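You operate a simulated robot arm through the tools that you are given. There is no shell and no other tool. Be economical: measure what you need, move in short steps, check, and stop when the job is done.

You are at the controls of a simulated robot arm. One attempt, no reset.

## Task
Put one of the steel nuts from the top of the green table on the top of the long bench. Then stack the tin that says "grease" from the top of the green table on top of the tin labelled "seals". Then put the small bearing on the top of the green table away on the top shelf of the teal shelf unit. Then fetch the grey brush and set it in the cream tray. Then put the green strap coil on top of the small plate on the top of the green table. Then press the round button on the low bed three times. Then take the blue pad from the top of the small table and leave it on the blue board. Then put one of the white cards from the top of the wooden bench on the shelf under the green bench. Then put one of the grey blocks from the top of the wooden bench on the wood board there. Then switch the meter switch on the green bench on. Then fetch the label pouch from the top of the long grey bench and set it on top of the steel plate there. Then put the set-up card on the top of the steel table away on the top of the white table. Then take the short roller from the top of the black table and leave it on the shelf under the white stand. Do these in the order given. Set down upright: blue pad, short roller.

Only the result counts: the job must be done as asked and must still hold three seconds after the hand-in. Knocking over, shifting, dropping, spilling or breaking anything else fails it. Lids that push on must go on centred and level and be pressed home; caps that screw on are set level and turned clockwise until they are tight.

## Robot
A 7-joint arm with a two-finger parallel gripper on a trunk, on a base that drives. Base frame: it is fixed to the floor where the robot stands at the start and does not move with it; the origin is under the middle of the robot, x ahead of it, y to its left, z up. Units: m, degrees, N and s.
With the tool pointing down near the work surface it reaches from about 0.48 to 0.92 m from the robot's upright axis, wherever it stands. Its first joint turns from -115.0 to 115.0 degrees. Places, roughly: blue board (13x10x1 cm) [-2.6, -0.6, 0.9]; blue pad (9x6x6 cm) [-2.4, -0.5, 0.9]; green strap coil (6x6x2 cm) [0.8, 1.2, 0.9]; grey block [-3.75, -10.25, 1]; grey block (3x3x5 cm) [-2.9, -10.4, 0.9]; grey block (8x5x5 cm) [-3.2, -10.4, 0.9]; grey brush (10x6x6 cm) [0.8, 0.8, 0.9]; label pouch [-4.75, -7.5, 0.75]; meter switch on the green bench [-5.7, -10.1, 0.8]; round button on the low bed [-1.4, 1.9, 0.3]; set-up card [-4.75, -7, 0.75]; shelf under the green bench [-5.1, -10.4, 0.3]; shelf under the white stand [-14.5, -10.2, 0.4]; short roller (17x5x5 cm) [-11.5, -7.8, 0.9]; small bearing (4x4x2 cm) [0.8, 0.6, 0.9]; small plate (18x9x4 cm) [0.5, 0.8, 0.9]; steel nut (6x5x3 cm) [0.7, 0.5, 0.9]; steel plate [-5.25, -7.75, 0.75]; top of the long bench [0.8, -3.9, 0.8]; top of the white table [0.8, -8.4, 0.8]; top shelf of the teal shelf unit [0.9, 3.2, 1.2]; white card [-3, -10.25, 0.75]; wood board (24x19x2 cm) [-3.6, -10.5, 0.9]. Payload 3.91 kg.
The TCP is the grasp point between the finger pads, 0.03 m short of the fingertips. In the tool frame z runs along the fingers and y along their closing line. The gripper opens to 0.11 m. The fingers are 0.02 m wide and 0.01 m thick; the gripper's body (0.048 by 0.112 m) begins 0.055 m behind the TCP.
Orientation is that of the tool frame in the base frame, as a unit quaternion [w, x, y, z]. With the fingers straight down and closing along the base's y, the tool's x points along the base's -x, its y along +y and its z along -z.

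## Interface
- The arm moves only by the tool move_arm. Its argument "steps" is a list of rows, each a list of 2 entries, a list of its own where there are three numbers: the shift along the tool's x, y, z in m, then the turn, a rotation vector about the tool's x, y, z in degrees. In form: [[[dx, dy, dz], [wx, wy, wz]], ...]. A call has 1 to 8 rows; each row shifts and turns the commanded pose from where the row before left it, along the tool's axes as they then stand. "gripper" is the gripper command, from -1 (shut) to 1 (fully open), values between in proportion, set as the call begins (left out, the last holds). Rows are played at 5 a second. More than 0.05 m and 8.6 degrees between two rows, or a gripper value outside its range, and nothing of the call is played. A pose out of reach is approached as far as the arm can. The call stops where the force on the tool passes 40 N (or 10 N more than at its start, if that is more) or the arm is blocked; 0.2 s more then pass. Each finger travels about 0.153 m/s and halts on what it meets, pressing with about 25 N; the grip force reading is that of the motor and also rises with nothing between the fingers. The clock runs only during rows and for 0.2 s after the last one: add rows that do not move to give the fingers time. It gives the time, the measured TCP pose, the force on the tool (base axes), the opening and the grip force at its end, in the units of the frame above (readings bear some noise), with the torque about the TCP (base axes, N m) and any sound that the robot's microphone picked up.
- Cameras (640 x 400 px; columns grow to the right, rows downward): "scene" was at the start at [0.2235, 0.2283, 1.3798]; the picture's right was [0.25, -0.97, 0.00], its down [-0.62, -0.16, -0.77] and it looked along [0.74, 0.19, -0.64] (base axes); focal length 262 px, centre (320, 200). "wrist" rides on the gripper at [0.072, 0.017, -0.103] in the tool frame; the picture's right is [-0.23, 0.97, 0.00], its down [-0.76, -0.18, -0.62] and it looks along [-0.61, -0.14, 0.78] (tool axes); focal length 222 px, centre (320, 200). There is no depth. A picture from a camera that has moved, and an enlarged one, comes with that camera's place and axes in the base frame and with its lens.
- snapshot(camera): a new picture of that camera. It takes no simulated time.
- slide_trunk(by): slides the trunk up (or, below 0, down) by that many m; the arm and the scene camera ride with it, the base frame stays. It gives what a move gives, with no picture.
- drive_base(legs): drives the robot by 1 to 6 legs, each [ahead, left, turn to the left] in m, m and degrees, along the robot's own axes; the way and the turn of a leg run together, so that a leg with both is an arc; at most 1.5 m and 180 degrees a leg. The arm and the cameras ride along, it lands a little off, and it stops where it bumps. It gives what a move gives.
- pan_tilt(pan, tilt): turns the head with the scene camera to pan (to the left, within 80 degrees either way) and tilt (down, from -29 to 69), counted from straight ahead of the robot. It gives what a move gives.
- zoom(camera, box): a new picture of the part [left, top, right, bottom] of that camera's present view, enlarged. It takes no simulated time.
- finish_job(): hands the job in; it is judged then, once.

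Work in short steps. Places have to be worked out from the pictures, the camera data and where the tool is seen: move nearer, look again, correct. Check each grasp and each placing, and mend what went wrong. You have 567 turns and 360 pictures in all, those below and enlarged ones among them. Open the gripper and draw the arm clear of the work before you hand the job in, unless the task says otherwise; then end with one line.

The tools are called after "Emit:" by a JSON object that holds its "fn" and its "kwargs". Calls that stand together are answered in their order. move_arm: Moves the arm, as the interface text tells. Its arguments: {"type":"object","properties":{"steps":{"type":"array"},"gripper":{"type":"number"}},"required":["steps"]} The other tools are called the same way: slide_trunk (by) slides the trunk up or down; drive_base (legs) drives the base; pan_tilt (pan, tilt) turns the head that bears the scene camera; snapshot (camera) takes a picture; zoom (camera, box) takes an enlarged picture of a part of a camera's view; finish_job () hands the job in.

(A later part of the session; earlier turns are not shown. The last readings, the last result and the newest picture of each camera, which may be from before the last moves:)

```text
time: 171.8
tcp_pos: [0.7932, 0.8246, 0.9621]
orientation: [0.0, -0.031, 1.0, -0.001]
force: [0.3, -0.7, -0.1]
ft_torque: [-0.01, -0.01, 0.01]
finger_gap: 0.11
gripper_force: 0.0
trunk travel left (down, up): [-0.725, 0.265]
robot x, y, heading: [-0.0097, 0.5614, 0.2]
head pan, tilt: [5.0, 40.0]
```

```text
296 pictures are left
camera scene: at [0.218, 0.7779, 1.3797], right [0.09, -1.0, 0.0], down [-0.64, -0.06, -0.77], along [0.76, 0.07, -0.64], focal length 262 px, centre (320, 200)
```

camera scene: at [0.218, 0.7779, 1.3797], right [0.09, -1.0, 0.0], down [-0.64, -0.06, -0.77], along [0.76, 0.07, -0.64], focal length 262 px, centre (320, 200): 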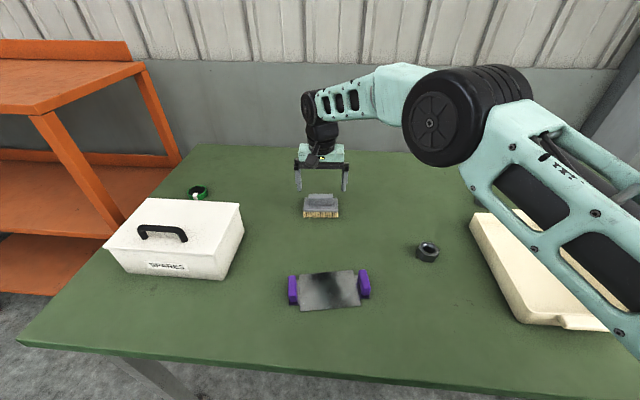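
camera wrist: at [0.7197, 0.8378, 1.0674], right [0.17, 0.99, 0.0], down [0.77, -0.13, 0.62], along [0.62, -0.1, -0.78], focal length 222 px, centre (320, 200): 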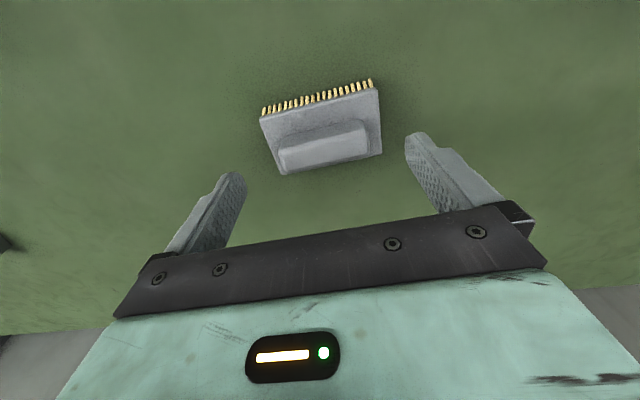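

The arm is near its limit; raise, shift the base left 0.15 m, and re-approach.

Emit:
{"fn": "move_arm", "kwargs": {"steps": [[[0, 0, -0.045], [0, 0, 0]], [[0, 0, -0.045], [0, 0, 0]]]}}

Emit:
{"fn": "drive_base", "kwargs": {"legs": [[0, 0.2, 0]]}}

Emit:
{"fn": "move_arm", "kwargs": {"steps": [[[0, -0.045, 0], [0, 0, 0]], [[0, -0.045, 0], [0, 0, 0]], [[0, -0.045, 0], [0, 0, 0]], [[0, -0.045, 0], [0, 0, 0]], [[0, -0.02, 0], [0, 0, 0]], [[0, 0, 0.045], [0, 0, 0]], [[0, 0, 0.045], [0, 0, 0]]]}}

Emit:
{"fn": "snapshot", "kwargs": {"camera": "wrist"}}

```text
time: 172.4
tcp_pos: [0.793, 0.8243, 1.0526]
orientation: [-0.001, -0.031, 1.0, 0.001]
force: [0.3, -0.2, -0.3]
ft_torque: [0.0, 0.03, -0.03]
finger_gap: 0.1104
gripper_force: 0.0
trunk travel left (down, up): [-0.725, 0.265]
robot x, y, heading: [-0.0067, 0.5626, 0.4]
head pan, tilt: [5.0, 40.0]
```

```text
time: 174.1
tcp_pos: [0.7922, 1.0245, 1.0537]
orientation: [0.0, -0.031, 1.0, 0.0]
force: [-0.3, 0.0, -0.7]
ft_torque: [0.02, -0.01, 0.0]
finger_gap: 0.1099
gripper_force: 0.1
trunk travel left (down, up): [-0.725, 0.265]
robot x, y, heading: [-0.0102, 0.7665, 0.3]
head pan, tilt: [5.0, 40.0]
```

```text
time: 175.7
tcp_pos: [0.8052, 0.8239, 0.9642]
orientation: [0.001, -0.03, 1.0, 0.0]
force: [-0.1, -0.4, 1.3]
ft_torque: [-0.01, -0.01, -0.01]
finger_gap: 0.11
gripper_force: 0.0
trunk travel left (down, up): [-0.725, 0.265]
robot x, y, heading: [-0.0077, 0.7621, 0.1]
head pan, tilt: [5.0, 40.0]
```

```text
295 pictures are left
camera wrist: at [0.7325, 0.838, 1.0688], right [0.17, 0.99, 0.0], down [0.77, -0.13, 0.62], along [0.62, -0.1, -0.78], focal length 222 px, centre (320, 200)
```

wrist: 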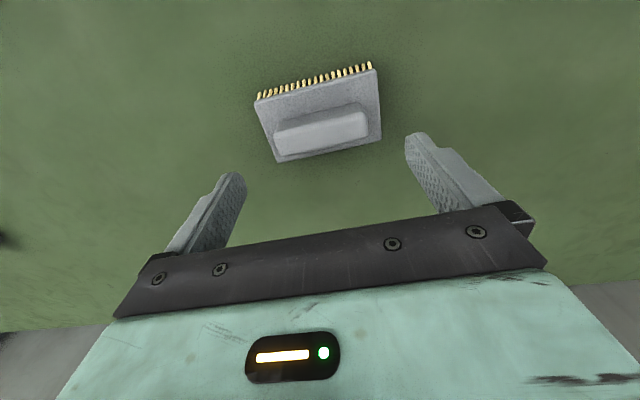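

Emit:
{"fn": "move_arm", "kwargs": {"steps": [[[0.007, 0.004, 0.02], [0, 0, 0]], [[0, 0, 0.015], [0, 0, 0]], [[0, 0, 0], [0, 0, 0]]]}}

Emit:
{"fn": "snapshot", "kwargs": {"camera": "wrist"}}

Emit:
{"fn": "zoom", "kwargs": {"camera": "scene", "box": [260, 140, 360, 210]}}

```text
time: 176.4
tcp_pos: [0.7983, 0.8285, 0.9287]
orientation: [0.0, -0.032, 0.999, 0.0]
force: [-0.1, 0.3, -0.8]
ft_torque: [-0.03, 0.0, 0.03]
finger_gap: 0.1101
gripper_force: 0.1
trunk travel left (down, up): [-0.725, 0.265]
robot x, y, heading: [-0.0064, 0.7635, 0.2]
head pan, tilt: [5.0, 40.0]
```

```text
294 pictures are left
camera wrist: at [0.725, 0.8415, 1.0335], right [0.17, 0.99, 0.0], down [0.77, -0.13, 0.62], along [0.61, -0.1, -0.78], focal length 222 px, centre (320, 200)
```

wrist: 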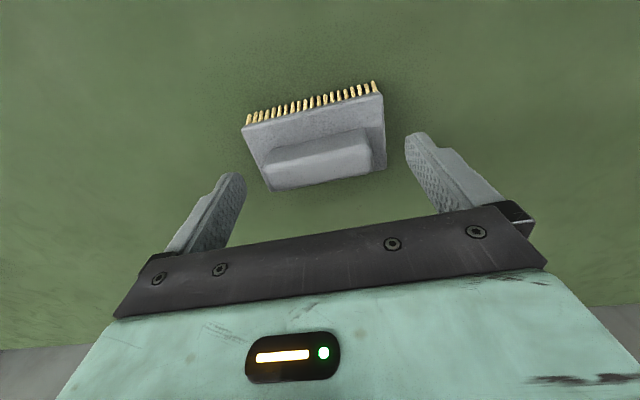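

```text
5.71 times, centred on (310, 175) of scene
camera zoom: at [0.2174, 0.978, 1.3797], right [0.09, -1.0, 0.0], down [-0.64, -0.06, -0.77], along [0.76, 0.07, -0.64], focal length 1495 px, centre (377, 343)
```

zoom: 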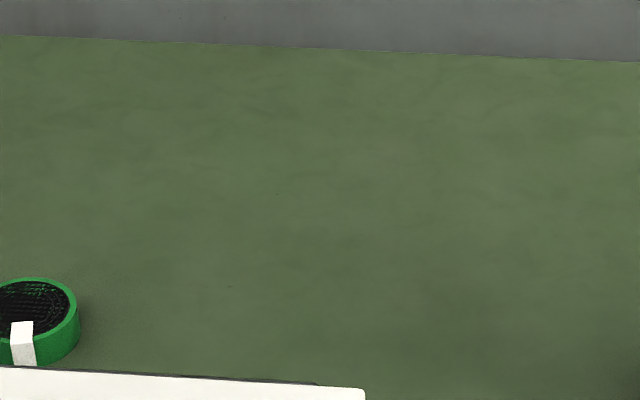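

Emit:
{"fn": "zoom", "kwargs": {"camera": "scene", "box": [330, 150, 450, 230]}}

```text
5.00 times, centred on (390, 190) of scene
camera zoom: at [0.2174, 0.978, 1.3797], right [0.09, -1.0, 0.0], down [-0.64, -0.06, -0.77], along [0.76, 0.07, -0.64], focal length 1308 px, centre (-30, 250)
```

zoom: 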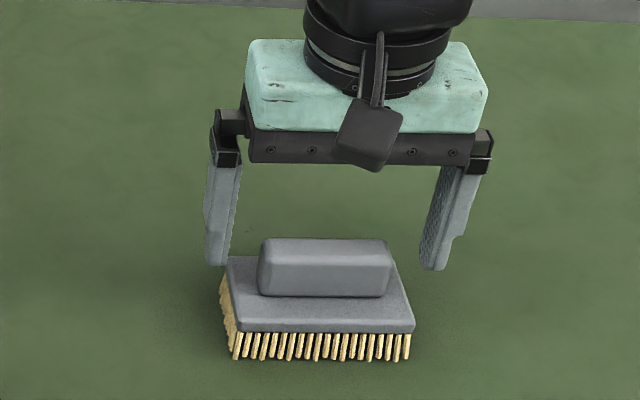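

Tips are ~18 mm above the brush plate; lower 13 mm and close on the handle.

Emit:
{"fn": "move_arm", "kwargs": {"steps": [[[0, 0, 0.013], [0, 0, 0]], [[0, 0, 0], [0, 0, 0]]]}}

Emit:
{"fn": "move_arm", "kwargs": {"steps": [[[0, 0, 0], [0, 0, 0]], [[0, 0, 0], [0, 0, 0]], [[0, 0, 0], [0, 0, 0]]], "gripper": -1}}

Emit:
{"fn": "move_arm", "kwargs": {"steps": [[[0, 0, -0.03], [0, 0, 0]], [[0, 0, -0.04], [0, 0, 0]], [[0, 0, -0.045], [0, 0, 0]], [[0, 0, -0.045], [0, 0, 0]]]}}

Emit:
{"fn": "snapshot", "kwargs": {"camera": "wrist"}}

Emit:
{"fn": "snapshot", "kwargs": {"camera": "scene"}}

```text
time: 177.1
tcp_pos: [0.7981, 0.8283, 0.917]
orientation: [0.001, -0.031, 1.0, 0.0]
force: [0.2, 0.5, 0.1]
ft_torque: [0.01, 0.01, -0.02]
finger_gap: 0.1099
gripper_force: 0.1
trunk travel left (down, up): [-0.725, 0.265]
robot x, y, heading: [-0.0056, 0.7608, 0.2]
head pan, tilt: [5.0, 40.0]
```

```text
time: 177.8
tcp_pos: [0.7981, 0.828, 0.9157]
orientation: [0.001, -0.032, 0.999, 0.0]
force: [0.0, -0.4, -0.2]
ft_torque: [0.04, -0.03, -0.03]
finger_gap: 0.0714
gripper_force: 24.9
trunk travel left (down, up): [-0.725, 0.265]
robot x, y, heading: [-0.0087, 0.7643, 0.1]
head pan, tilt: [5.0, 40.0]
```

```text
time: 178.8
tcp_pos: [0.7993, 0.83, 1.0756]
orientation: [0.0, -0.032, 0.999, 0.0]
force: [0.1, -0.2, -1.1]
ft_torque: [0.03, 0.0, -0.01]
finger_gap: 0.0713
gripper_force: 25.3
trunk travel left (down, up): [-0.725, 0.265]
robot x, y, heading: [-0.0047, 0.7621, 0.2]
head pan, tilt: [5.0, 40.0]
```

```text
291 pictures are left
camera wrist: at [0.7256, 0.843, 1.1806], right [0.17, 0.99, 0.0], down [0.77, -0.13, 0.62], along [0.61, -0.1, -0.78], focal length 222 px, centre (320, 200)
```

wrist: 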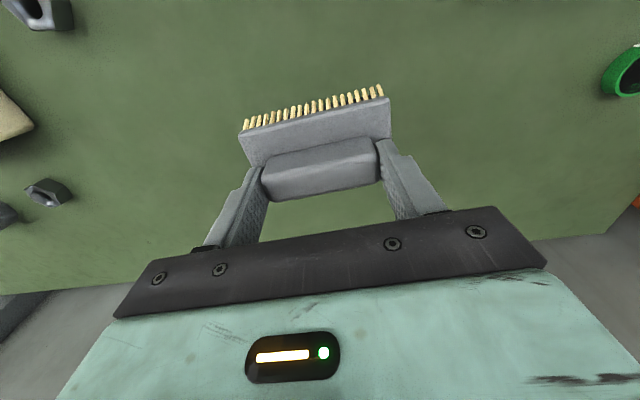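

```text
290 pictures are left
camera scene: at [0.2178, 0.9781, 1.3796], right [0.09, -1.0, 0.0], down [-0.64, -0.06, -0.77], along [0.76, 0.07, -0.64], focal length 262 px, centre (320, 200)
```

scene: 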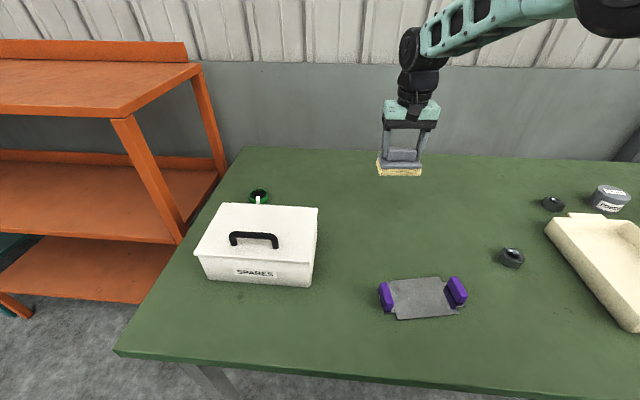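

Brush held. Tray centre ≈ (0.64,0.31). Carry it there.

Emit:
{"fn": "move_arm", "kwargs": {"steps": [[[0.0144, -0.046, 0], [0, 0, 0.4]], [[0.0144, -0.046, 0], [0, 0, 0.4]], [[0.0144, -0.046, 0], [0, 0, 0.4]], [[0.0144, -0.046, 0], [0, 0, 0.4]], [[0.0144, -0.046, 0], [0, 0, 0.4]], [[0.0144, -0.046, 0], [0, 0, 0.4]], [[0.0144, -0.046, 0], [0, 0, 0.4]], [[0.0144, -0.046, 0], [0, 0, 0.6]]]}}

Emit:
{"fn": "move_arm", "kwargs": {"steps": [[[0.014, -0.046, 0], [0, 0, 0]], [[0.014, -0.046, 0], [0, 0, 0]], [[0.014, -0.046, 0], [0, 0, 0]]]}}

Emit:
{"fn": "snapshot", "kwargs": {"camera": "wrist"}}

Emit:
{"fn": "pan_tilt", "kwargs": {"pan": -40, "tilt": 45}}

Emit:
{"fn": "snapshot", "kwargs": {"camera": "scene"}}

```text
time: 180.7
tcp_pos: [0.6955, 0.4584, 1.0752]
orientation: [0.0, -0.003, 1.0, 0.0]
force: [1.0, 0.8, -1.5]
ft_torque: [-0.04, 0.0, 0.0]
finger_gap: 0.0712
gripper_force: 25.2
trunk travel left (down, up): [-0.725, 0.265]
robot x, y, heading: [-0.0051, 0.7669, 0.2]
head pan, tilt: [5.0, 40.0]
```

```text
time: 181.4
tcp_pos: [0.6545, 0.3201, 1.0767]
orientation: [0.001, -0.003, 1.0, 0.001]
force: [0.1, 0.4, -1.3]
ft_torque: [-0.03, 0.03, 0.01]
finger_gap: 0.0715
gripper_force: 24.8
trunk travel left (down, up): [-0.725, 0.265]
robot x, y, heading: [-0.01, 0.7608, -0.0]
head pan, tilt: [5.0, 40.0]
```

```text
289 pictures are left
camera wrist: at [0.5821, 0.3379, 1.1804], right [0.22, 0.97, 0.0], down [0.76, -0.17, 0.62], along [0.61, -0.14, -0.78], focal length 222 px, centre (320, 200)
```

wrist: 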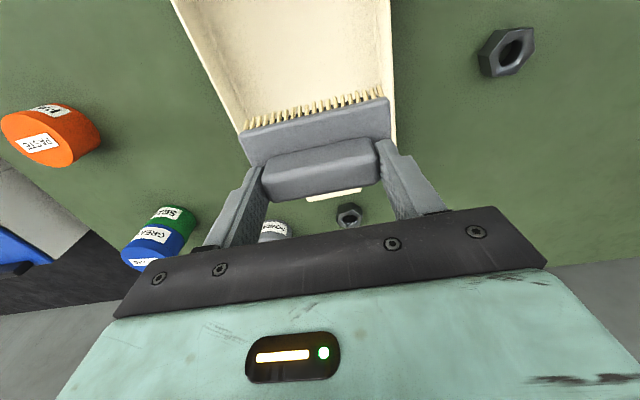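

```text
time: 182.6
tcp_pos: [0.6543, 0.3214, 1.0756]
orientation: [0.0, -0.001, 1.0, 0.0]
force: [0.1, 0.7, -0.7]
ft_torque: [-0.01, -0.02, -0.03]
finger_gap: 0.0713
gripper_force: 25.2
trunk travel left (down, up): [-0.725, 0.265]
robot x, y, heading: [-0.008, 0.7616, 0.1]
head pan, tilt: [-40.0, 45.0]
```

```text
288 pictures are left
camera scene: at [0.1953, 0.9182, 1.3725], right [-0.64, -0.77, 0.0], down [-0.54, 0.45, -0.71], along [0.54, -0.45, -0.71], focal length 262 px, centre (320, 200)
```

scene: 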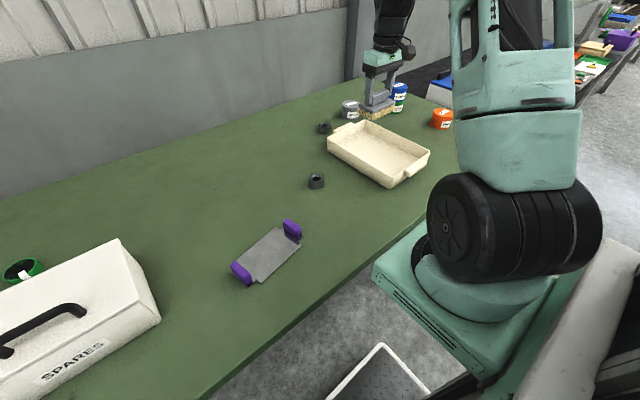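

Over the tray; adjust slightly and lower.

Emit:
{"fn": "move_arm", "kwargs": {"steps": [[[0.012, -0.012, 0.03], [0, 0, 0]], [[0, 0, 0.045], [0, 0, 0]], [[0, 0, 0.045], [0, 0, 0]], [[0, 0, 0.015], [0, 0, 0]], [[0, 0, 0.005], [0, 0, 0]]]}}

Emit:
{"fn": "snapshot", "kwargs": {"camera": "wrist"}}

Emit:
{"fn": "zoom", "kwargs": {"camera": "scene", "box": [310, 80, 450, 200]}}

```text
time: 183.8
tcp_pos: [0.6427, 0.306, 0.9336]
orientation: [0.0, -0.001, 1.0, -0.001]
force: [0.2, 0.5, -2.2]
ft_torque: [0.03, 0.03, 0.02]
finger_gap: 0.0711
gripper_force: 24.7
trunk travel left (down, up): [-0.725, 0.265]
robot x, y, heading: [-0.0052, 0.7664, 0.3]
head pan, tilt: [-40.0, 45.0]
```

```text
287 pictures are left
camera wrist: at [0.5707, 0.3245, 1.0392], right [0.23, 0.97, 0.0], down [0.76, -0.18, 0.62], along [0.61, -0.14, -0.78], focal length 222 px, centre (320, 200)
```

wrist: 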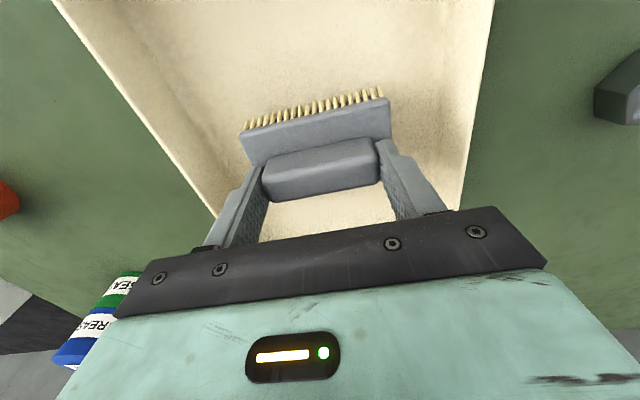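

```text
3.33 times, centred on (380, 140) of scene
camera zoom: at [0.1952, 0.9182, 1.3725], right [-0.64, -0.77, 0.0], down [-0.54, 0.45, -0.71], along [0.54, -0.45, -0.71], focal length 872 px, centre (120, 400)
```

zoom: 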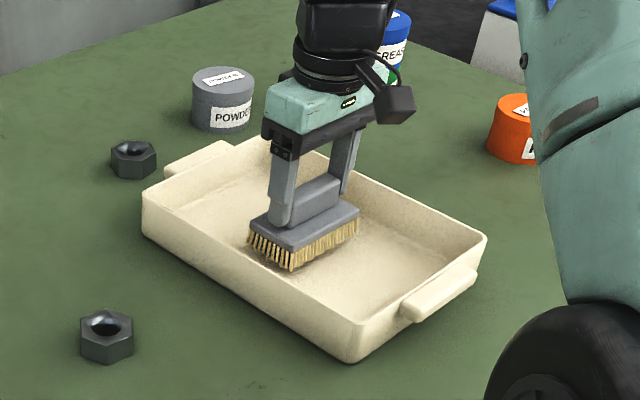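

Good. Lower to contact in small steps.

Emit:
{"fn": "move_arm", "kwargs": {"steps": [[[0, 0, 0.003], [0, 0, 0]], [[0, 0, 0.003], [0, 0, 0]]]}}

Emit:
{"fn": "move_arm", "kwargs": {"steps": [[[0, 0, 0.002], [0, 0, 0]], [[0, 0, 0.002], [0, 0, 0]]]}}

Emit:
{"fn": "move_arm", "kwargs": {"steps": [[[0, 0, 0.002], [0, 0, 0]]]}}

```text
time: 184.4
tcp_pos: [0.6428, 0.3067, 0.9291]
orientation: [0.0, -0.001, 1.0, 0.0]
force: [1.0, -0.1, -1.1]
ft_torque: [0.03, -0.02, -0.02]
finger_gap: 0.0714
gripper_force: 25.2
trunk travel left (down, up): [-0.725, 0.265]
robot x, y, heading: [-0.0092, 0.7616, 0.2]
head pan, tilt: [-40.0, 45.0]
```

```text
time: 185.0
tcp_pos: [0.6433, 0.3067, 0.9249]
orientation: [0.0, -0.002, 1.0, 0.0]
force: [-0.4, 0.5, -1.6]
ft_torque: [-0.01, -0.04, -0.01]
finger_gap: 0.0713
gripper_force: 24.8
trunk travel left (down, up): [-0.725, 0.265]
robot x, y, heading: [-0.0068, 0.7637, 0.3]
head pan, tilt: [-40.0, 45.0]
```

```text
time: 185.4
tcp_pos: [0.6425, 0.3063, 0.9221]
orientation: [0.0, -0.003, 1.0, 0.0]
force: [-0.8, -0.9, -1.9]
ft_torque: [-0.03, -0.01, -0.01]
finger_gap: 0.0713
gripper_force: 24.9
trunk travel left (down, up): [-0.725, 0.265]
robot x, y, heading: [-0.0064, 0.7626, 0.0]
head pan, tilt: [-40.0, 45.0]
```

Emit:
{"fn": "move_arm", "kwargs": {"steps": [[[0, 0, 0.0015], [0, 0, 0]], [[0, 0, 0.0005], [0, 0, 0]]]}}

Emit:
{"fn": "move_arm", "kwargs": {"steps": [[[0, 0, 0.0015], [0, 0, 0]]]}}

Emit:
{"fn": "move_arm", "kwargs": {"steps": [[[0, 0, 0.0015], [0, 0, 0]]]}}

```text
time: 186.0
tcp_pos: [0.6447, 0.3059, 0.9207]
orientation: [0.0, -0.002, 1.0, 0.0]
force: [0.1, 0.2, -1.6]
ft_torque: [0.01, 0.0, 0.01]
finger_gap: 0.0712
gripper_force: 24.7
trunk travel left (down, up): [-0.725, 0.265]
robot x, y, heading: [-0.0057, 0.7647, 0.6]
head pan, tilt: [-40.0, 45.0]
```

```text
time: 186.4
tcp_pos: [0.6424, 0.306, 0.9201]
orientation: [0.0, -0.002, 1.0, 0.001]
force: [-1.1, 0.3, 7.8]
ft_torque: [0.38, 0.12, 0.04]
finger_gap: 0.0715
gripper_force: 25.1
trunk travel left (down, up): [-0.725, 0.265]
robot x, y, heading: [-0.0083, 0.7646, 0.3]
head pan, tilt: [-40.0, 45.0]
```

```text
time: 186.8
tcp_pos: [0.6431, 0.3073, 0.9208]
orientation: [0.002, -0.002, 1.0, -0.001]
force: [-2.8, 3.1, 22.3]
ft_torque: [0.16, 0.3, 0.02]
finger_gap: 0.0715
gripper_force: 25.0
trunk travel left (down, up): [-0.725, 0.265]
robot x, y, heading: [-0.0052, 0.7655, 0.1]
head pan, tilt: [-40.0, 45.0]
```

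Emit:
{"fn": "move_arm", "kwargs": {"steps": [[[0, 0, -0.0015], [0, 0, 0]], [[0, 0, 0], [0, 0, 0]]]}}

Emit:
{"fn": "move_arm", "kwargs": {"steps": [[[0, 0, 0], [0, 0, 0]], [[0, 0, 0], [0, 0, 0]], [[0, 0, -0.03], [0, 0, 0]], [[0, 0, -0.045], [0, 0, 0]], [[0, 0, -0.045], [0, 0, 0]], [[0, 0, -0.045], [0, 0, 0]], [[0, 0, -0.045], [0, 0, 0]]], "gripper": 0.8}}

Emit:
{"fn": "zoom", "kwargs": {"camera": "scene", "box": [210, 80, 450, 300]}}

```text
time: 187.4
tcp_pos: [0.6422, 0.3063, 0.9209]
orientation: [0.001, -0.001, 1.0, -0.001]
force: [0.7, 0.1, 17.2]
ft_torque: [-0.14, -0.14, 0.04]
finger_gap: 0.0715
gripper_force: 25.4
trunk travel left (down, up): [-0.725, 0.265]
robot x, y, heading: [-0.0041, 0.7636, 0.5]
head pan, tilt: [-40.0, 45.0]
```

```text
time: 189.0
tcp_pos: [0.642, 0.3074, 1.1312]
orientation: [-0.001, -0.001, 1.0, -0.001]
force: [-0.1, -0.6, -0.7]
ft_torque: [-0.01, 0.06, 0.02]
finger_gap: 0.099
gripper_force: 0.0
trunk travel left (down, up): [-0.725, 0.265]
robot x, y, heading: [-0.0081, 0.7616, 0.3]
head pan, tilt: [-40.0, 45.0]
```

```text
1.82 times, centred on (330, 190) of scene
camera zoom: at [0.1955, 0.918, 1.3724], right [-0.64, -0.77, 0.0], down [-0.54, 0.45, -0.71], along [0.54, -0.45, -0.71], focal length 476 px, centre (302, 218)
```

zoom: 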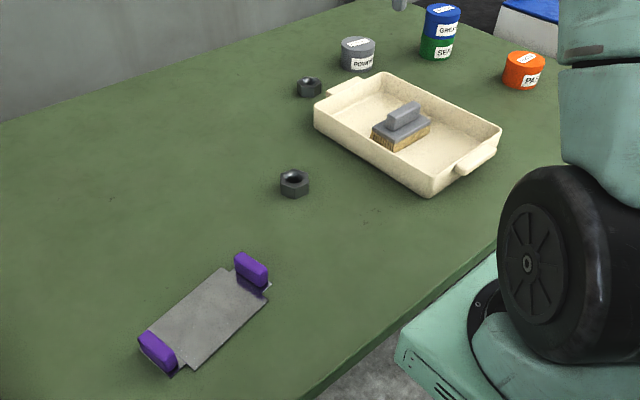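

Brush is in the tray. Next the strap coil (~(0.83,1.22)), behind the white box. Raise, drive left 0.4 and move over it.

Emit:
{"fn": "move_arm", "kwargs": {"steps": [[[0, 0, -0.04], [0, 0, 0]]], "gripper": 1}}

Emit:
{"fn": "drive_base", "kwargs": {"legs": [[0, 0.4, 0]]}}

Emit:
{"fn": "move_arm", "kwargs": {"steps": [[[-0.016, 0.046, 0], [0, 0, 0]], [[-0.016, 0.046, 0], [0, 0, 0]], [[-0.016, 0.046, 0], [0, 0, 0]], [[-0.016, 0.046, 0], [0, 0, 0]], [[-0.016, 0.046, 0], [0, 0, 0]], [[-0.016, 0.046, 0], [0, 0, 0]], [[-0.016, 0.046, 0], [0, 0, 0]], [[-0.016, 0.046, 0], [0, 0, 0]]]}}

Emit:
{"fn": "move_arm", "kwargs": {"steps": [[[-0.015, 0.046, 0], [0, 0, 0]], [[-0.015, 0.046, 0], [0, 0, 0]], [[-0.015, 0.046, 0], [0, 0, 0]]]}}

Emit:
{"fn": "snapshot", "kwargs": {"camera": "wrist"}}

```text
time: 189.4
tcp_pos: [0.642, 0.3077, 1.1706]
orientation: [0.0, -0.001, 1.0, 0.001]
force: [-0.6, 0.7, -0.1]
ft_torque: [0.03, 0.02, -0.03]
finger_gap: 0.1098
gripper_force: 0.0
trunk travel left (down, up): [-0.725, 0.265]
robot x, y, heading: [-0.0092, 0.7629, 0.1]
head pan, tilt: [-40.0, 45.0]
```

```text
time: 191.9
tcp_pos: [0.6403, 0.7066, 1.1699]
orientation: [0.0, 0.0, 1.0, 0.0]
force: [-0.8, 0.6, 1.2]
ft_torque: [-0.01, -0.03, 0.03]
finger_gap: 0.1098
gripper_force: 0.1
trunk travel left (down, up): [-0.725, 0.265]
robot x, y, heading: [-0.0062, 1.1622, 0.1]
head pan, tilt: [-40.0, 45.0]
```

```text
time: 193.7
tcp_pos: [0.7673, 1.0747, 1.1707]
orientation: [0.0, 0.001, 1.0, 0.0]
force: [0.5, -0.3, -0.9]
ft_torque: [0.03, -0.05, -0.03]
finger_gap: 0.1103
gripper_force: 0.1
trunk travel left (down, up): [-0.725, 0.265]
robot x, y, heading: [-0.0084, 1.1642, 0.2]
head pan, tilt: [-40.0, 45.0]
```

```text
time: 194.5
tcp_pos: [0.8137, 1.2123, 1.1699]
orientation: [0.0, 0.001, 1.0, -0.001]
force: [-0.3, -0.9, 0.5]
ft_torque: [0.11, -0.03, 0.01]
finger_gap: 0.11
gripper_force: 0.0
trunk travel left (down, up): [-0.725, 0.265]
robot x, y, heading: [-0.0095, 1.1651, -0.0]
head pan, tilt: [-40.0, 45.0]
```

```text
284 pictures are left
camera wrist: at [0.7411, 1.2303, 1.2748], right [0.23, 0.97, 0.0], down [0.76, -0.18, 0.62], along [0.61, -0.14, -0.78], focal length 222 px, centre (320, 200)
```

wrist: 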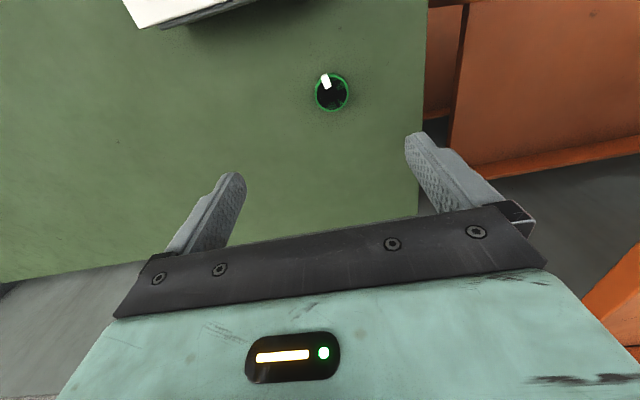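

Emit:
{"fn": "pan_tilt", "kwargs": {"pan": 25, "tilt": 35}}

Emit:
{"fn": "snapshot", "kwargs": {"camera": "scene"}}

```text
time: 195.8
tcp_pos: [0.8123, 1.2135, 1.1695]
orientation: [0.0, 0.0, 1.0, 0.0]
force: [-0.6, 0.3, 0.9]
ft_torque: [0.03, 0.02, -0.01]
finger_gap: 0.1099
gripper_force: 0.0
trunk travel left (down, up): [-0.725, 0.265]
robot x, y, heading: [-0.0075, 1.1627, 0.4]
head pan, tilt: [25.0, 35.0]
```

```text
283 pictures are left
camera scene: at [0.2125, 1.4079, 1.3873], right [0.42, -0.91, 0.0], down [-0.52, -0.24, -0.82], along [0.74, 0.35, -0.57], focal length 262 px, centre (320, 200)
```

scene: 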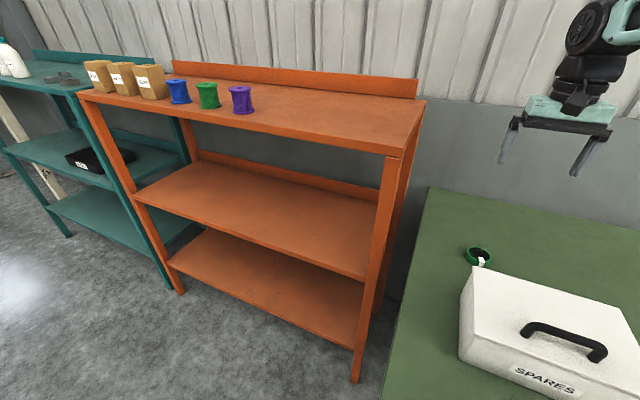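

Emit:
{"fn": "move_arm", "kwargs": {"steps": [[[-0.02, 0.016, 0.03], [0, 0, 0]], [[0, 0, 0.045], [0, 0, 0]], [[0, 0, 0.045], [0, 0, 0]], [[0, 0, 0.045], [0, 0, 0]], [[0, 0, 0.045], [0, 0, 0]], [[0, 0, 0.03], [0, 0, 0]]]}}

Emit:
{"fn": "snapshot", "kwargs": {"camera": "wrist"}}

Emit:
{"fn": "snapshot", "kwargs": {"camera": "scene"}}

```text
time: 197.2
tcp_pos: [0.8329, 1.2287, 0.9303]
orientation: [0.001, 0.0, 1.0, 0.0]
force: [0.0, -0.4, 0.5]
ft_torque: [0.03, -0.04, -0.03]
finger_gap: 0.11
gripper_force: 0.1
trunk travel left (down, up): [-0.725, 0.265]
robot x, y, heading: [-0.012, 1.1645, -0.0]
head pan, tilt: [25.0, 35.0]
```

```text
282 pictures are left
camera wrist: at [0.7612, 1.246, 1.0353], right [0.23, 0.97, 0.0], down [0.76, -0.18, 0.62], along [0.61, -0.14, -0.78], focal length 222 px, centre (320, 200)
```

wrist: 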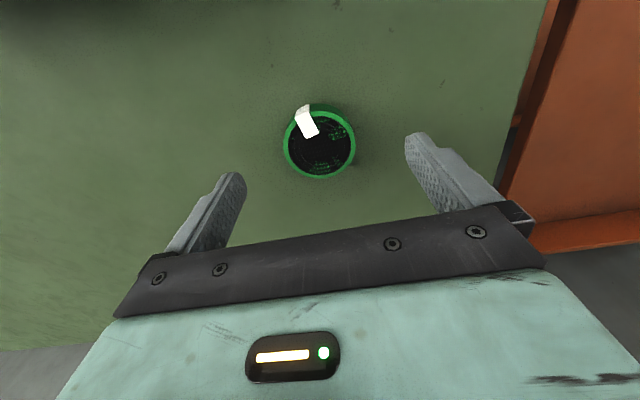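

```text
281 pictures are left
camera scene: at [0.2122, 1.408, 1.3874], right [0.42, -0.91, 0.0], down [-0.52, -0.24, -0.82], along [0.74, 0.35, -0.57], focal length 262 px, centre (320, 200)
```

scene: 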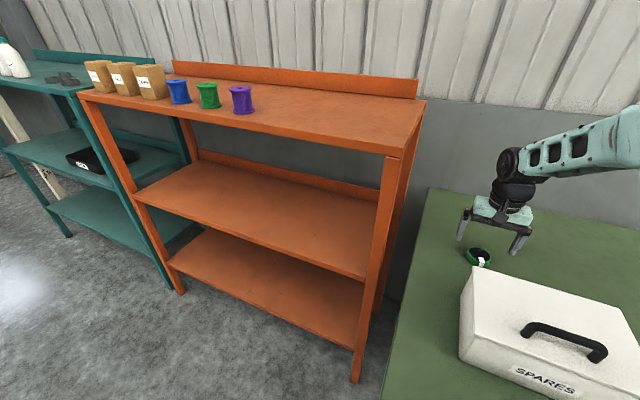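

Emit:
{"fn": "move_arm", "kwargs": {"steps": [[[-0.002, 0, 0.03], [0, 0, 0]], [[0, 0, 0.017], [0, 0, 0]], [[0, 0, 0], [0, 0, 0]]]}}

Emit:
{"fn": "move_arm", "kwargs": {"steps": [[[0, 0, 0], [0, 0, 0]], [[0, 0, 0], [0, 0, 0]], [[0, 0, 0], [0, 0, 0]]], "gripper": -1}}

Emit:
{"fn": "move_arm", "kwargs": {"steps": [[[0, 0, -0.04], [0, 0, 0]], [[0, 0, -0.045], [0, 0, 0]], [[0, 0, -0.045], [0, 0, 0]], [[0, 0, -0.045], [0, 0, 0]], [[0, 0, -0.045], [0, 0, 0]], [[0, 0, -0.045], [0, 0, 0]]]}}

Emit:
{"fn": "snapshot", "kwargs": {"camera": "wrist"}}

```text
time: 198.0
tcp_pos: [0.8356, 1.2282, 0.8827]
orientation: [0.001, 0.0, 1.0, 0.0]
force: [-0.3, 1.0, 0.1]
ft_torque: [0.0, -0.03, -0.01]
finger_gap: 0.11
gripper_force: 0.1
trunk travel left (down, up): [-0.725, 0.265]
robot x, y, heading: [-0.0045, 1.1593, 0.1]
head pan, tilt: [25.0, 35.0]
```

```text
time: 198.8
tcp_pos: [0.8354, 1.2284, 0.8833]
orientation: [0.0, 0.0, 1.0, 0.0]
force: [0.3, -0.5, 0.6]
ft_torque: [0.02, -0.05, 0.03]
finger_gap: 0.0556
gripper_force: 25.2
trunk travel left (down, up): [-0.725, 0.265]
robot x, y, heading: [-0.0059, 1.1647, -0.0]
head pan, tilt: [25.0, 35.0]
```

```text
time: 200.2
tcp_pos: [0.8356, 1.2282, 1.1469]
orientation: [-0.001, 0.0, 1.0, 0.0]
force: [0.2, 0.2, -0.4]
ft_torque: [-0.02, 0.05, 0.01]
finger_gap: 0.0556
gripper_force: 25.1
trunk travel left (down, up): [-0.725, 0.265]
robot x, y, heading: [-0.0102, 1.1633, -0.3]
head pan, tilt: [25.0, 35.0]
```

```text
280 pictures are left
camera wrist: at [0.7632, 1.2467, 1.2522], right [0.23, 0.97, 0.0], down [0.76, -0.18, 0.62], along [0.61, -0.14, -0.78], focal length 222 px, centre (320, 200)
```

wrist: 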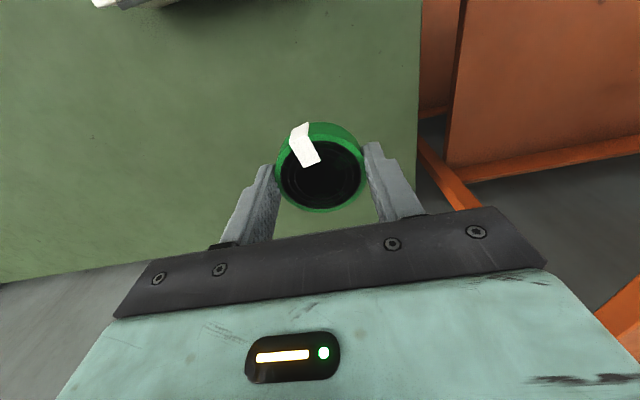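

Coil held. Carry to the small plate (~(0.535,0.79)).

Emit:
{"fn": "move_arm", "kwargs": {"steps": [[[0.025, -0.0367, 0], [0, 0, 0]], [[0.025, -0.0367, 0], [0, 0, 0]], [[0.025, -0.0367, 0], [0, 0, 0]], [[0.025, -0.0367, 0], [0, 0, 0]], [[0.025, -0.0367, 0], [0, 0, 0]], [[0.025, -0.0367, 0], [0, 0, 0]], [[0.025, -0.0367, 0], [0, 0, 0]], [[0.025, -0.0367, 0], [0, 0, 0]]]}}

Emit:
{"fn": "move_arm", "kwargs": {"steps": [[[0.025, -0.0367, 0], [0, 0, 0]], [[0.025, -0.0367, 0], [0, 0, 0]], [[0.025, -0.0367, 0], [0, 0, 0]], [[0.025, -0.0367, 0], [0, 0, 0]], [[0, 0, 0.045], [0, 0, 0]]]}}

Emit:
{"fn": "snapshot", "kwargs": {"camera": "wrist"}}

Emit:
{"fn": "pan_tilt", "kwargs": {"pan": -45, "tilt": 45}}

Emit:
{"fn": "snapshot", "kwargs": {"camera": "scene"}}

```text
time: 202.0
tcp_pos: [0.6351, 0.9345, 1.1477]
orientation: [0.0, 0.0, 1.0, 0.0]
force: [0.4, -0.1, -0.7]
ft_torque: [-0.02, 0.03, 0.01]
finger_gap: 0.0553
gripper_force: 24.6
trunk travel left (down, up): [-0.725, 0.265]
robot x, y, heading: [-0.0125, 1.1604, 0.1]
head pan, tilt: [25.0, 35.0]
```

```text
time: 203.2
tcp_pos: [0.5347, 0.7873, 1.1021]
orientation: [0.0, -0.001, 1.0, 0.0]
force: [0.1, -0.7, -1.2]
ft_torque: [-0.04, -0.01, -0.02]
finger_gap: 0.0557
gripper_force: 24.7
trunk travel left (down, up): [-0.725, 0.265]
robot x, y, heading: [-0.0092, 1.1631, -0.1]
head pan, tilt: [25.0, 35.0]
```

```text
279 pictures are left
camera wrist: at [0.4627, 0.8049, 1.2074], right [0.23, 0.97, 0.0], down [0.76, -0.18, 0.62], along [0.61, -0.14, -0.78], focal length 222 px, centre (320, 200)
```

wrist: 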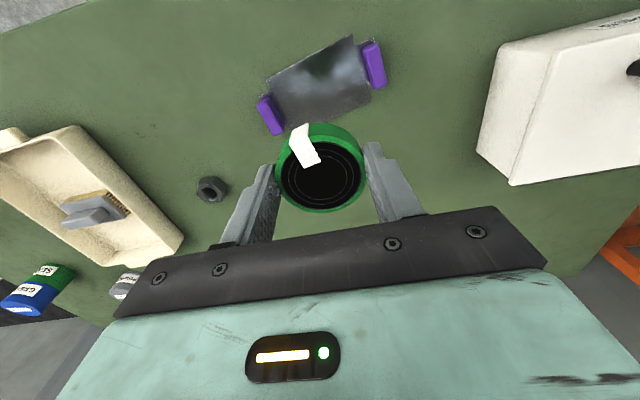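

```text
time: 204.6
tcp_pos: [0.5346, 0.7873, 1.1026]
orientation: [0.0, 0.0, 1.0, 0.0]
force: [-1.0, 1.3, -0.5]
ft_torque: [0.03, -0.04, 0.03]
finger_gap: 0.0555
gripper_force: 25.0
trunk travel left (down, up): [-0.725, 0.265]
robot x, y, heading: [-0.0093, 1.1636, 0.3]
head pan, tilt: [-45.0, 45.0]
```

```text
278 pictures are left
camera scene: at [0.1902, 1.3132, 1.3725], right [-0.71, -0.71, 0.0], down [-0.5, 0.5, -0.71], along [0.5, -0.5, -0.71], focal length 262 px, centre (320, 200)
```

scene: 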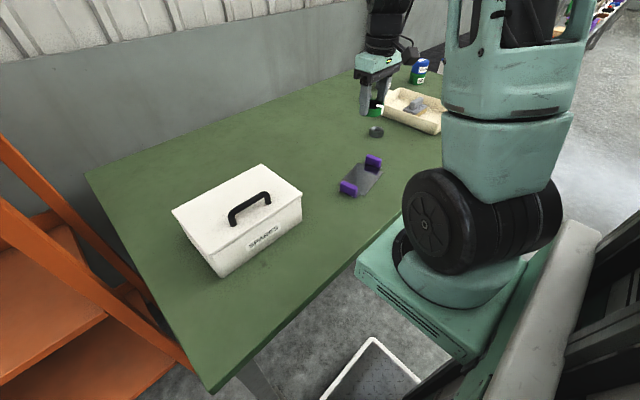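

Emit:
{"fn": "zoom", "kwargs": {"camera": "wrist", "box": [240, 20, 400, 140]}}

```text
3.33 times, centred on (320, 80) of wrist
camera zoom: at [0.4633, 0.805, 1.2076], right [0.23, 0.97, 0.0], down [0.76, -0.18, 0.62], along [0.61, -0.14, -0.78], focal length 740 px, centre (320, 600)
```

zoom: 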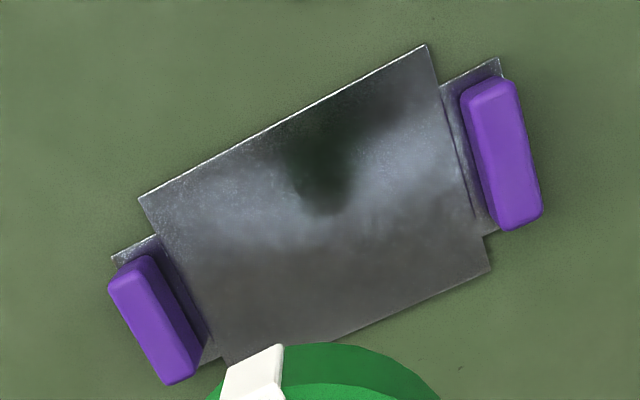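

Plate centre ≈ (0.537,0.782), turned ~9°. Rotate, centre and lower.

Emit:
{"fn": "move_arm", "kwargs": {"steps": [[[-0.002, -0.005, 0.04], [0, 0, -4.5]], [[0, 0, 0.045], [0, 0, -4.5]], [[0, 0, 0.045], [0, 0, 0]], [[0, 0, 0.045], [0, 0, 0]], [[0, 0, 0.01], [0, 0, 0]]]}}

Emit:
{"fn": "snapshot", "kwargs": {"camera": "wrist"}}

Emit:
{"fn": "zoom", "kwargs": {"camera": "scene", "box": [310, 110, 430, 210]}}

```text
time: 205.8
tcp_pos: [0.5371, 0.7834, 0.9172]
orientation: [-0.001, -0.078, 0.997, 0.0]
force: [-0.7, 0.0, -0.5]
ft_torque: [-0.03, -0.01, -0.02]
finger_gap: 0.0555
gripper_force: 25.2
trunk travel left (down, up): [-0.725, 0.265]
robot x, y, heading: [-0.0079, 1.1629, 0.1]
head pan, tilt: [-45.0, 45.0]
```

```text
276 pictures are left
camera wrist: at [0.4643, 0.7902, 1.0227], right [0.07, 1.0, 0.0], down [0.78, -0.06, 0.62], along [0.62, -0.04, -0.78], focal length 222 px, centre (320, 200)
```

wrist: 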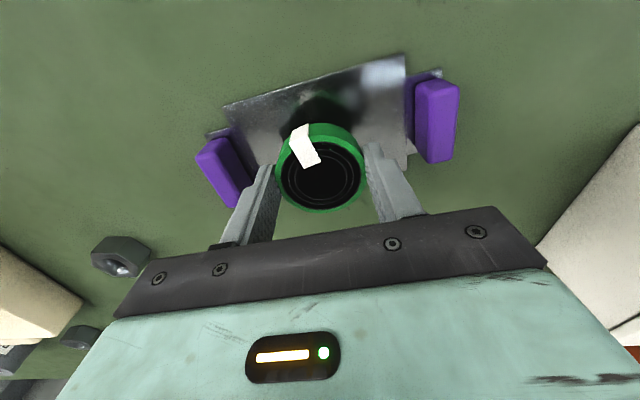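

```text
4.00 times, centred on (370, 160) of scene
camera zoom: at [0.19, 1.3134, 1.3725], right [-0.71, -0.71, 0.0], down [-0.5, 0.5, -0.71], along [0.5, -0.5, -0.71], focal length 1046 px, centre (120, 360)
```

zoom: 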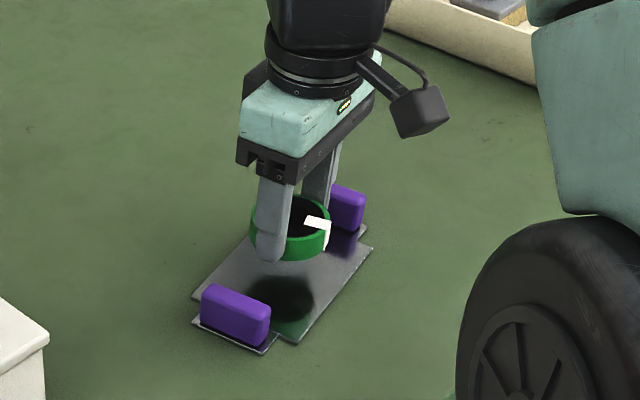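

Well placed. Lower to contact.

Emit:
{"fn": "move_arm", "kwargs": {"steps": [[[0.003, 0.001, 0.01], [0, 0, 0]], [[0, 0, 0.006], [0, 0, 0]], [[0, 0, 0.004], [0, 0, 0]]]}}

Emit:
{"fn": "move_arm", "kwargs": {"steps": [[[0, 0, 0.002], [0, 0, 0]], [[0, 0, 0.002], [0, 0, 0]]]}}

Emit:
{"fn": "move_arm", "kwargs": {"steps": [[[0, 0, 0.0015], [0, 0, 0]]]}}

```text
time: 206.6
tcp_pos: [0.5345, 0.7846, 0.8976]
orientation: [0.0, -0.079, 0.997, 0.0]
force: [0.1, -0.9, 0.2]
ft_torque: [0.01, -0.03, 0.0]
finger_gap: 0.0554
gripper_force: 24.8
trunk travel left (down, up): [-0.725, 0.265]
robot x, y, heading: [-0.0103, 1.16, -0.1]
head pan, tilt: [-45.0, 45.0]
```

```text
time: 207.2
tcp_pos: [0.535, 0.7854, 0.8934]
orientation: [0.0, -0.078, 0.997, 0.0]
force: [0.6, -1.0, 0.0]
ft_torque: [-0.01, 0.0, 0.01]
finger_gap: 0.0555
gripper_force: 25.3
trunk travel left (down, up): [-0.725, 0.265]
robot x, y, heading: [-0.0088, 1.16, -0.0]
head pan, tilt: [-45.0, 45.0]
```

```text
time: 207.6
tcp_pos: [0.5336, 0.7831, 0.8918]
orientation: [0.0, -0.079, 0.997, 0.0]
force: [-0.4, -0.1, -0.6]
ft_torque: [-0.01, 0.01, -0.02]
finger_gap: 0.0555
gripper_force: 25.2
trunk travel left (down, up): [-0.725, 0.265]
robot x, y, heading: [-0.0114, 1.1593, -0.1]
head pan, tilt: [-45.0, 45.0]
```

Emit:
{"fn": "move_arm", "kwargs": {"steps": [[[0, 0, 0.002], [0, 0, 0]]]}}

Emit:
{"fn": "move_arm", "kwargs": {"steps": [[[0, 0, 0.0015], [0, 0, 0]]]}}

Emit:
{"fn": "move_arm", "kwargs": {"steps": [[[0, 0, 0.0015], [0, 0, 0]]]}}

```text
time: 208.0
tcp_pos: [0.535, 0.784, 0.8899]
orientation: [0.0, -0.078, 0.997, 0.0]
force: [-0.3, -0.8, -0.6]
ft_torque: [0.0, 0.0, 0.02]
finger_gap: 0.0556
gripper_force: 24.9
trunk travel left (down, up): [-0.725, 0.265]
robot x, y, heading: [-0.0073, 1.1609, -0.0]
head pan, tilt: [-45.0, 45.0]
```

```text
time: 208.4
tcp_pos: [0.5342, 0.7846, 0.8887]
orientation: [0.001, -0.079, 0.997, 0.0]
force: [-0.6, 0.0, -1.2]
ft_torque: [-0.02, 0.02, 0.01]
finger_gap: 0.0555
gripper_force: 25.0
trunk travel left (down, up): [-0.725, 0.265]
robot x, y, heading: [-0.0075, 1.1654, 0.4]
head pan, tilt: [-45.0, 45.0]
```

```text
time: 208.8
tcp_pos: [0.5347, 0.7836, 0.8872]
orientation: [0.0, -0.078, 0.997, 0.0]
force: [-1.0, 0.2, -0.6]
ft_torque: [0.01, -0.01, 0.01]
finger_gap: 0.0559
gripper_force: 25.0
trunk travel left (down, up): [-0.725, 0.265]
robot x, y, heading: [-0.0088, 1.1622, 0.0]
head pan, tilt: [-45.0, 45.0]
```

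Emit:
{"fn": "move_arm", "kwargs": {"steps": [[[0, 0, 0.0015], [0, 0, 0]]]}}

Emit:
{"fn": "move_arm", "kwargs": {"steps": [[[0, 0, 0.0015], [0, 0, 0]]]}}

Emit:
{"fn": "zoom", "kwargs": {"camera": "scene", "box": [310, 110, 430, 210]}}

```text
time: 209.2
tcp_pos: [0.5351, 0.7829, 0.8868]
orientation: [0.001, -0.079, 0.997, -0.002]
force: [-1.9, 1.3, 16.1]
ft_torque: [0.1, -0.01, -0.02]
finger_gap: 0.0558
gripper_force: 24.5
trunk travel left (down, up): [-0.725, 0.265]
robot x, y, heading: [-0.0099, 1.1615, -0.2]
head pan, tilt: [-45.0, 45.0]
```

```text
time: 209.6
tcp_pos: [0.5352, 0.7845, 0.885]
orientation: [0.001, -0.078, 0.997, -0.001]
force: [-1.2, 0.0, 22.4]
ft_torque: [0.0, -0.04, -0.04]
finger_gap: 0.0555
gripper_force: 24.7
trunk travel left (down, up): [-0.725, 0.265]
robot x, y, heading: [-0.0091, 1.1644, 0.2]
head pan, tilt: [-45.0, 45.0]
```

```text
4.00 times, centred on (370, 160) of scene
camera zoom: at [0.1894, 1.3137, 1.3728], right [-0.71, -0.71, 0.0], down [-0.5, 0.5, -0.71], along [0.5, -0.5, -0.71], focal length 1046 px, centre (120, 360)
```

zoom: 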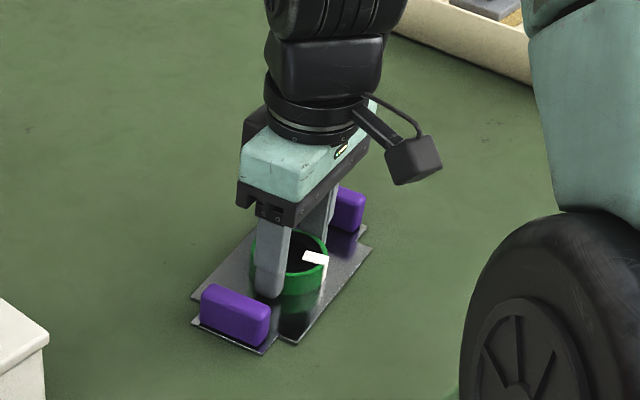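

Resting on the plate. Open only to ~0.074 (purple blocks near) and lift.

Emit:
{"fn": "move_arm", "kwargs": {"steps": [[[0, 0, 0], [0, 0, 0]], [[0, 0, 0], [0, 0, 0]], [[0, 0, -0.03], [0, 0, 0]], [[0, 0, -0.045], [0, 0, 0]], [[0, 0, -0.045], [0, 0, 0]], [[0, 0, -0.045], [0, 0, 0]], [[0, 0, -0.045], [0, 0, 4.5]], [[0, 0, -0.03], [0, 0, 4.5]]], "gripper": 0.35}}

Emit:
{"fn": "zoom", "kwargs": {"camera": "scene", "box": [310, 110, 430, 210]}}

```text
time: 211.4
tcp_pos: [0.5349, 0.7835, 1.1243]
orientation: [0.0, 0.001, 1.0, -0.001]
force: [0.5, -0.3, 0.3]
ft_torque: [0.0, 0.04, 0.0]
finger_gap: 0.0743
gripper_force: 0.1
trunk travel left (down, up): [-0.725, 0.265]
robot x, y, heading: [-0.006, 1.1626, -0.1]
head pan, tilt: [-45.0, 45.0]
```

```text
4.00 times, centred on (370, 160) of scene
camera zoom: at [0.1903, 1.313, 1.3724], right [-0.71, -0.71, 0.0], down [-0.5, 0.5, -0.71], along [0.5, -0.5, -0.71], focal length 1046 px, centre (120, 360)
```

zoom: 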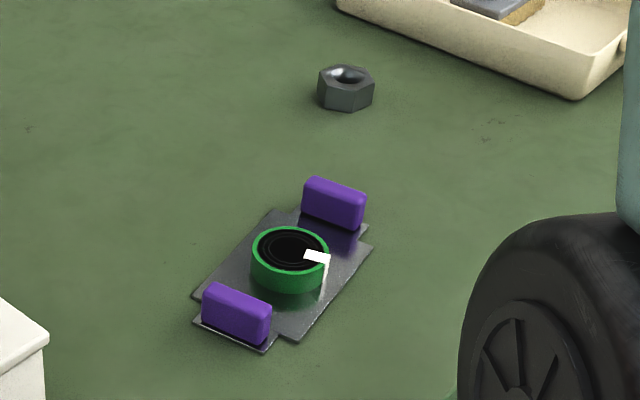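

Coil done. Now the low bed with the round button at (-1.4,1.9,0.3). Retract, back off, turn left and look.

Emit:
{"fn": "move_arm", "kwargs": {"steps": [[[0.0, 0.045, 0], [0, 0, 0]], [[0.0, 0.045, 0], [0, 0, 0]], [[0.0, 0.045, 0], [0, 0, 0]], [[0.0, 0.045, 0], [0, 0, 0]], [[0.0, 0.045, 0], [0, 0, 0]], [[0.0, 0.045, 0], [0, 0, 0]]], "gripper": -1}}

Emit:
{"fn": "drive_base", "kwargs": {"legs": [[-0.4, 0, 0], [0, 0, 90]]}}

Emit:
{"fn": "pan_tilt", "kwargs": {"pan": 30, "tilt": 30}}

Emit:
{"fn": "snapshot", "kwargs": {"camera": "scene"}}

```text
time: 212.8
tcp_pos: [0.5348, 1.0528, 1.1242]
orientation: [0.001, 0.001, 1.0, -0.001]
force: [0.0, -0.3, -0.6]
ft_torque: [0.04, -0.01, -0.01]
finger_gap: 0.0
gripper_force: 24.9
trunk travel left (down, up): [-0.725, 0.265]
robot x, y, heading: [-0.0102, 1.1621, 0.0]
head pan, tilt: [-45.0, 45.0]
```

```text
time: 219.1
tcp_pos: [-0.2959, 1.7058, 1.1242]
orientation: [0.0, -0.706, 0.708, 0.0]
force: [-0.8, -0.4, -0.3]
ft_torque: [0.02, 0.0, 0.02]
finger_gap: 0.0002
gripper_force: 25.3
trunk travel left (down, up): [-0.725, 0.265]
robot x, y, heading: [-0.4112, 1.164, 89.8]
head pan, tilt: [-45.0, 45.0]
```

```text
time: 220.6
tcp_pos: [-0.2963, 1.7055, 1.1246]
orientation: [0.0, -0.706, 0.708, 0.0]
force: [0.2, 0.0, 0.6]
ft_torque: [0.03, 0.03, 0.02]
finger_gap: 0.0
gripper_force: 24.7
trunk travel left (down, up): [-0.725, 0.265]
robot x, y, heading: [-0.4093, 1.1655, 89.8]
head pan, tilt: [30.0, 30.0]
```

```text
272 pictures are left
camera scene: at [-0.6582, 1.3857, 1.3951], right [0.87, 0.5, 0.0], down [0.25, -0.43, -0.87], along [-0.43, 0.75, -0.5], focal length 262 px, centre (320, 200)
```

scene: 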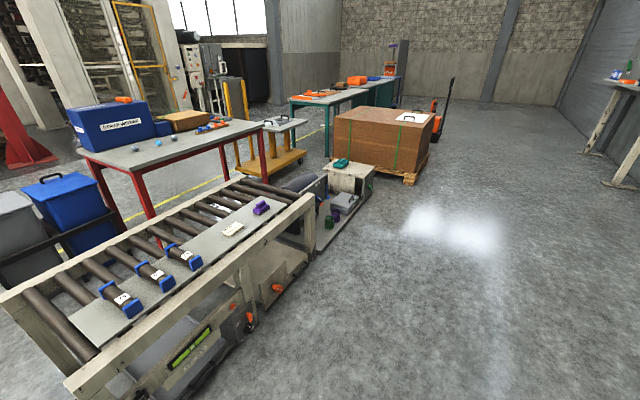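

Emit:
{"fn": "zoom", "kwargs": {"camera": "scene", "box": [140, 140, 400, 400]}}

```text
1.54 times, centred on (270, 270) of scene
camera zoom: at [-0.6582, 1.3857, 1.3951], right [0.87, 0.5, 0.0], down [0.25, -0.43, -0.87], along [-0.43, 0.75, -0.5], focal length 402 px, centre (397, 92)
```

zoom: 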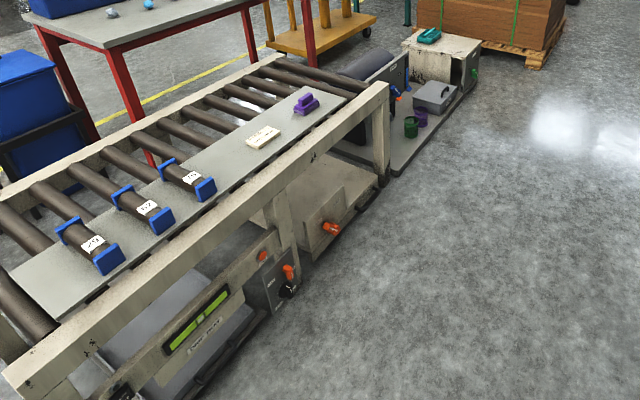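

Emit:
{"fn": "zoom", "kwargs": {"camera": "scene", "box": [205, 270, 315, 340]}}

```text
5.71 times, centred on (260, 305) of scene
camera zoom: at [-0.6582, 1.3857, 1.3951], right [0.87, 0.5, 0.0], down [0.25, -0.43, -0.87], along [-0.43, 0.75, -0.5], focal length 1495 px, centre (663, -400)
```

zoom: 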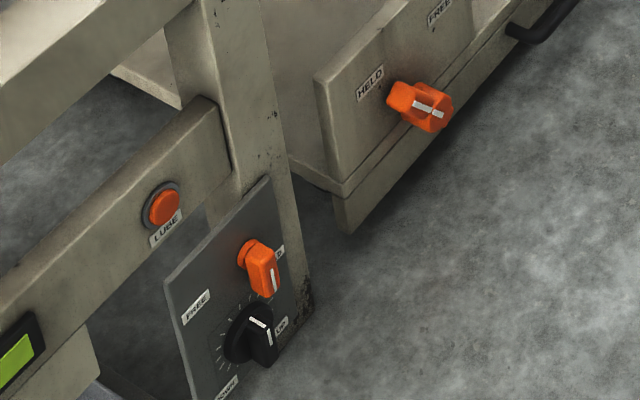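

The round button is the orange "LUBE" button on the bed's front face (~(-1.46,1.92,0.3)), facing +x. Turn to face -x and position in front of it.

Emit:
{"fn": "drive_base", "kwargs": {"legs": [[0, 0, 90], [0, -0.75, 0]]}}

Emit:
{"fn": "pan_tilt", "kwargs": {"pan": -10, "tilt": 50}}

Emit:
{"fn": "snapshot", "kwargs": {"camera": "scene"}}

```text
time: 228.5
tcp_pos: [-0.9466, 2.027, 1.1256]
orientation: [0.0, 1.0, -0.002, 0.0]
force: [-0.8, 0.5, 0.3]
ft_torque: [0.02, 0.02, 0.02]
finger_gap: 0.0
gripper_force: 25.0
trunk travel left (down, up): [-0.725, 0.265]
robot x, y, heading: [-0.4057, 1.9174, 179.7]
head pan, tilt: [30.0, 30.0]
```

```text
time: 229.6
tcp_pos: [-0.9465, 2.0268, 1.1232]
orientation: [0.0, 1.0, -0.002, 0.0]
force: [0.7, 0.0, -0.1]
ft_torque: [0.0, 0.04, 0.0]
finger_gap: 0.0001
gripper_force: 25.3
trunk travel left (down, up): [-0.725, 0.265]
robot x, y, heading: [-0.4067, 1.9166, 179.6]
head pan, tilt: [-10.0, 50.0]
```

```text
269 pictures are left
camera scene: at [-0.6237, 1.7256, 1.3656], right [0.18, 0.98, 0.0], down [0.75, -0.13, -0.64], along [-0.63, 0.11, -0.77], focal length 262 px, centre (320, 200)
```

scene: 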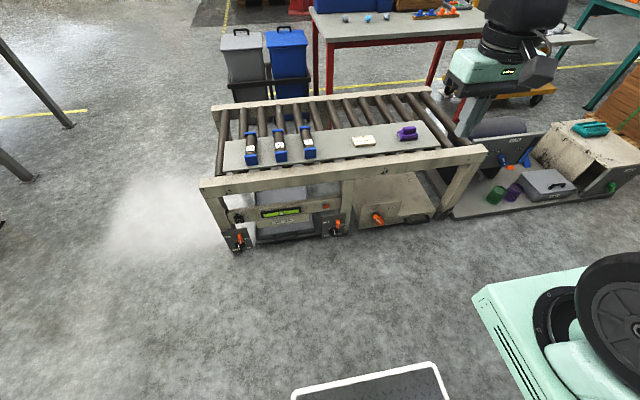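

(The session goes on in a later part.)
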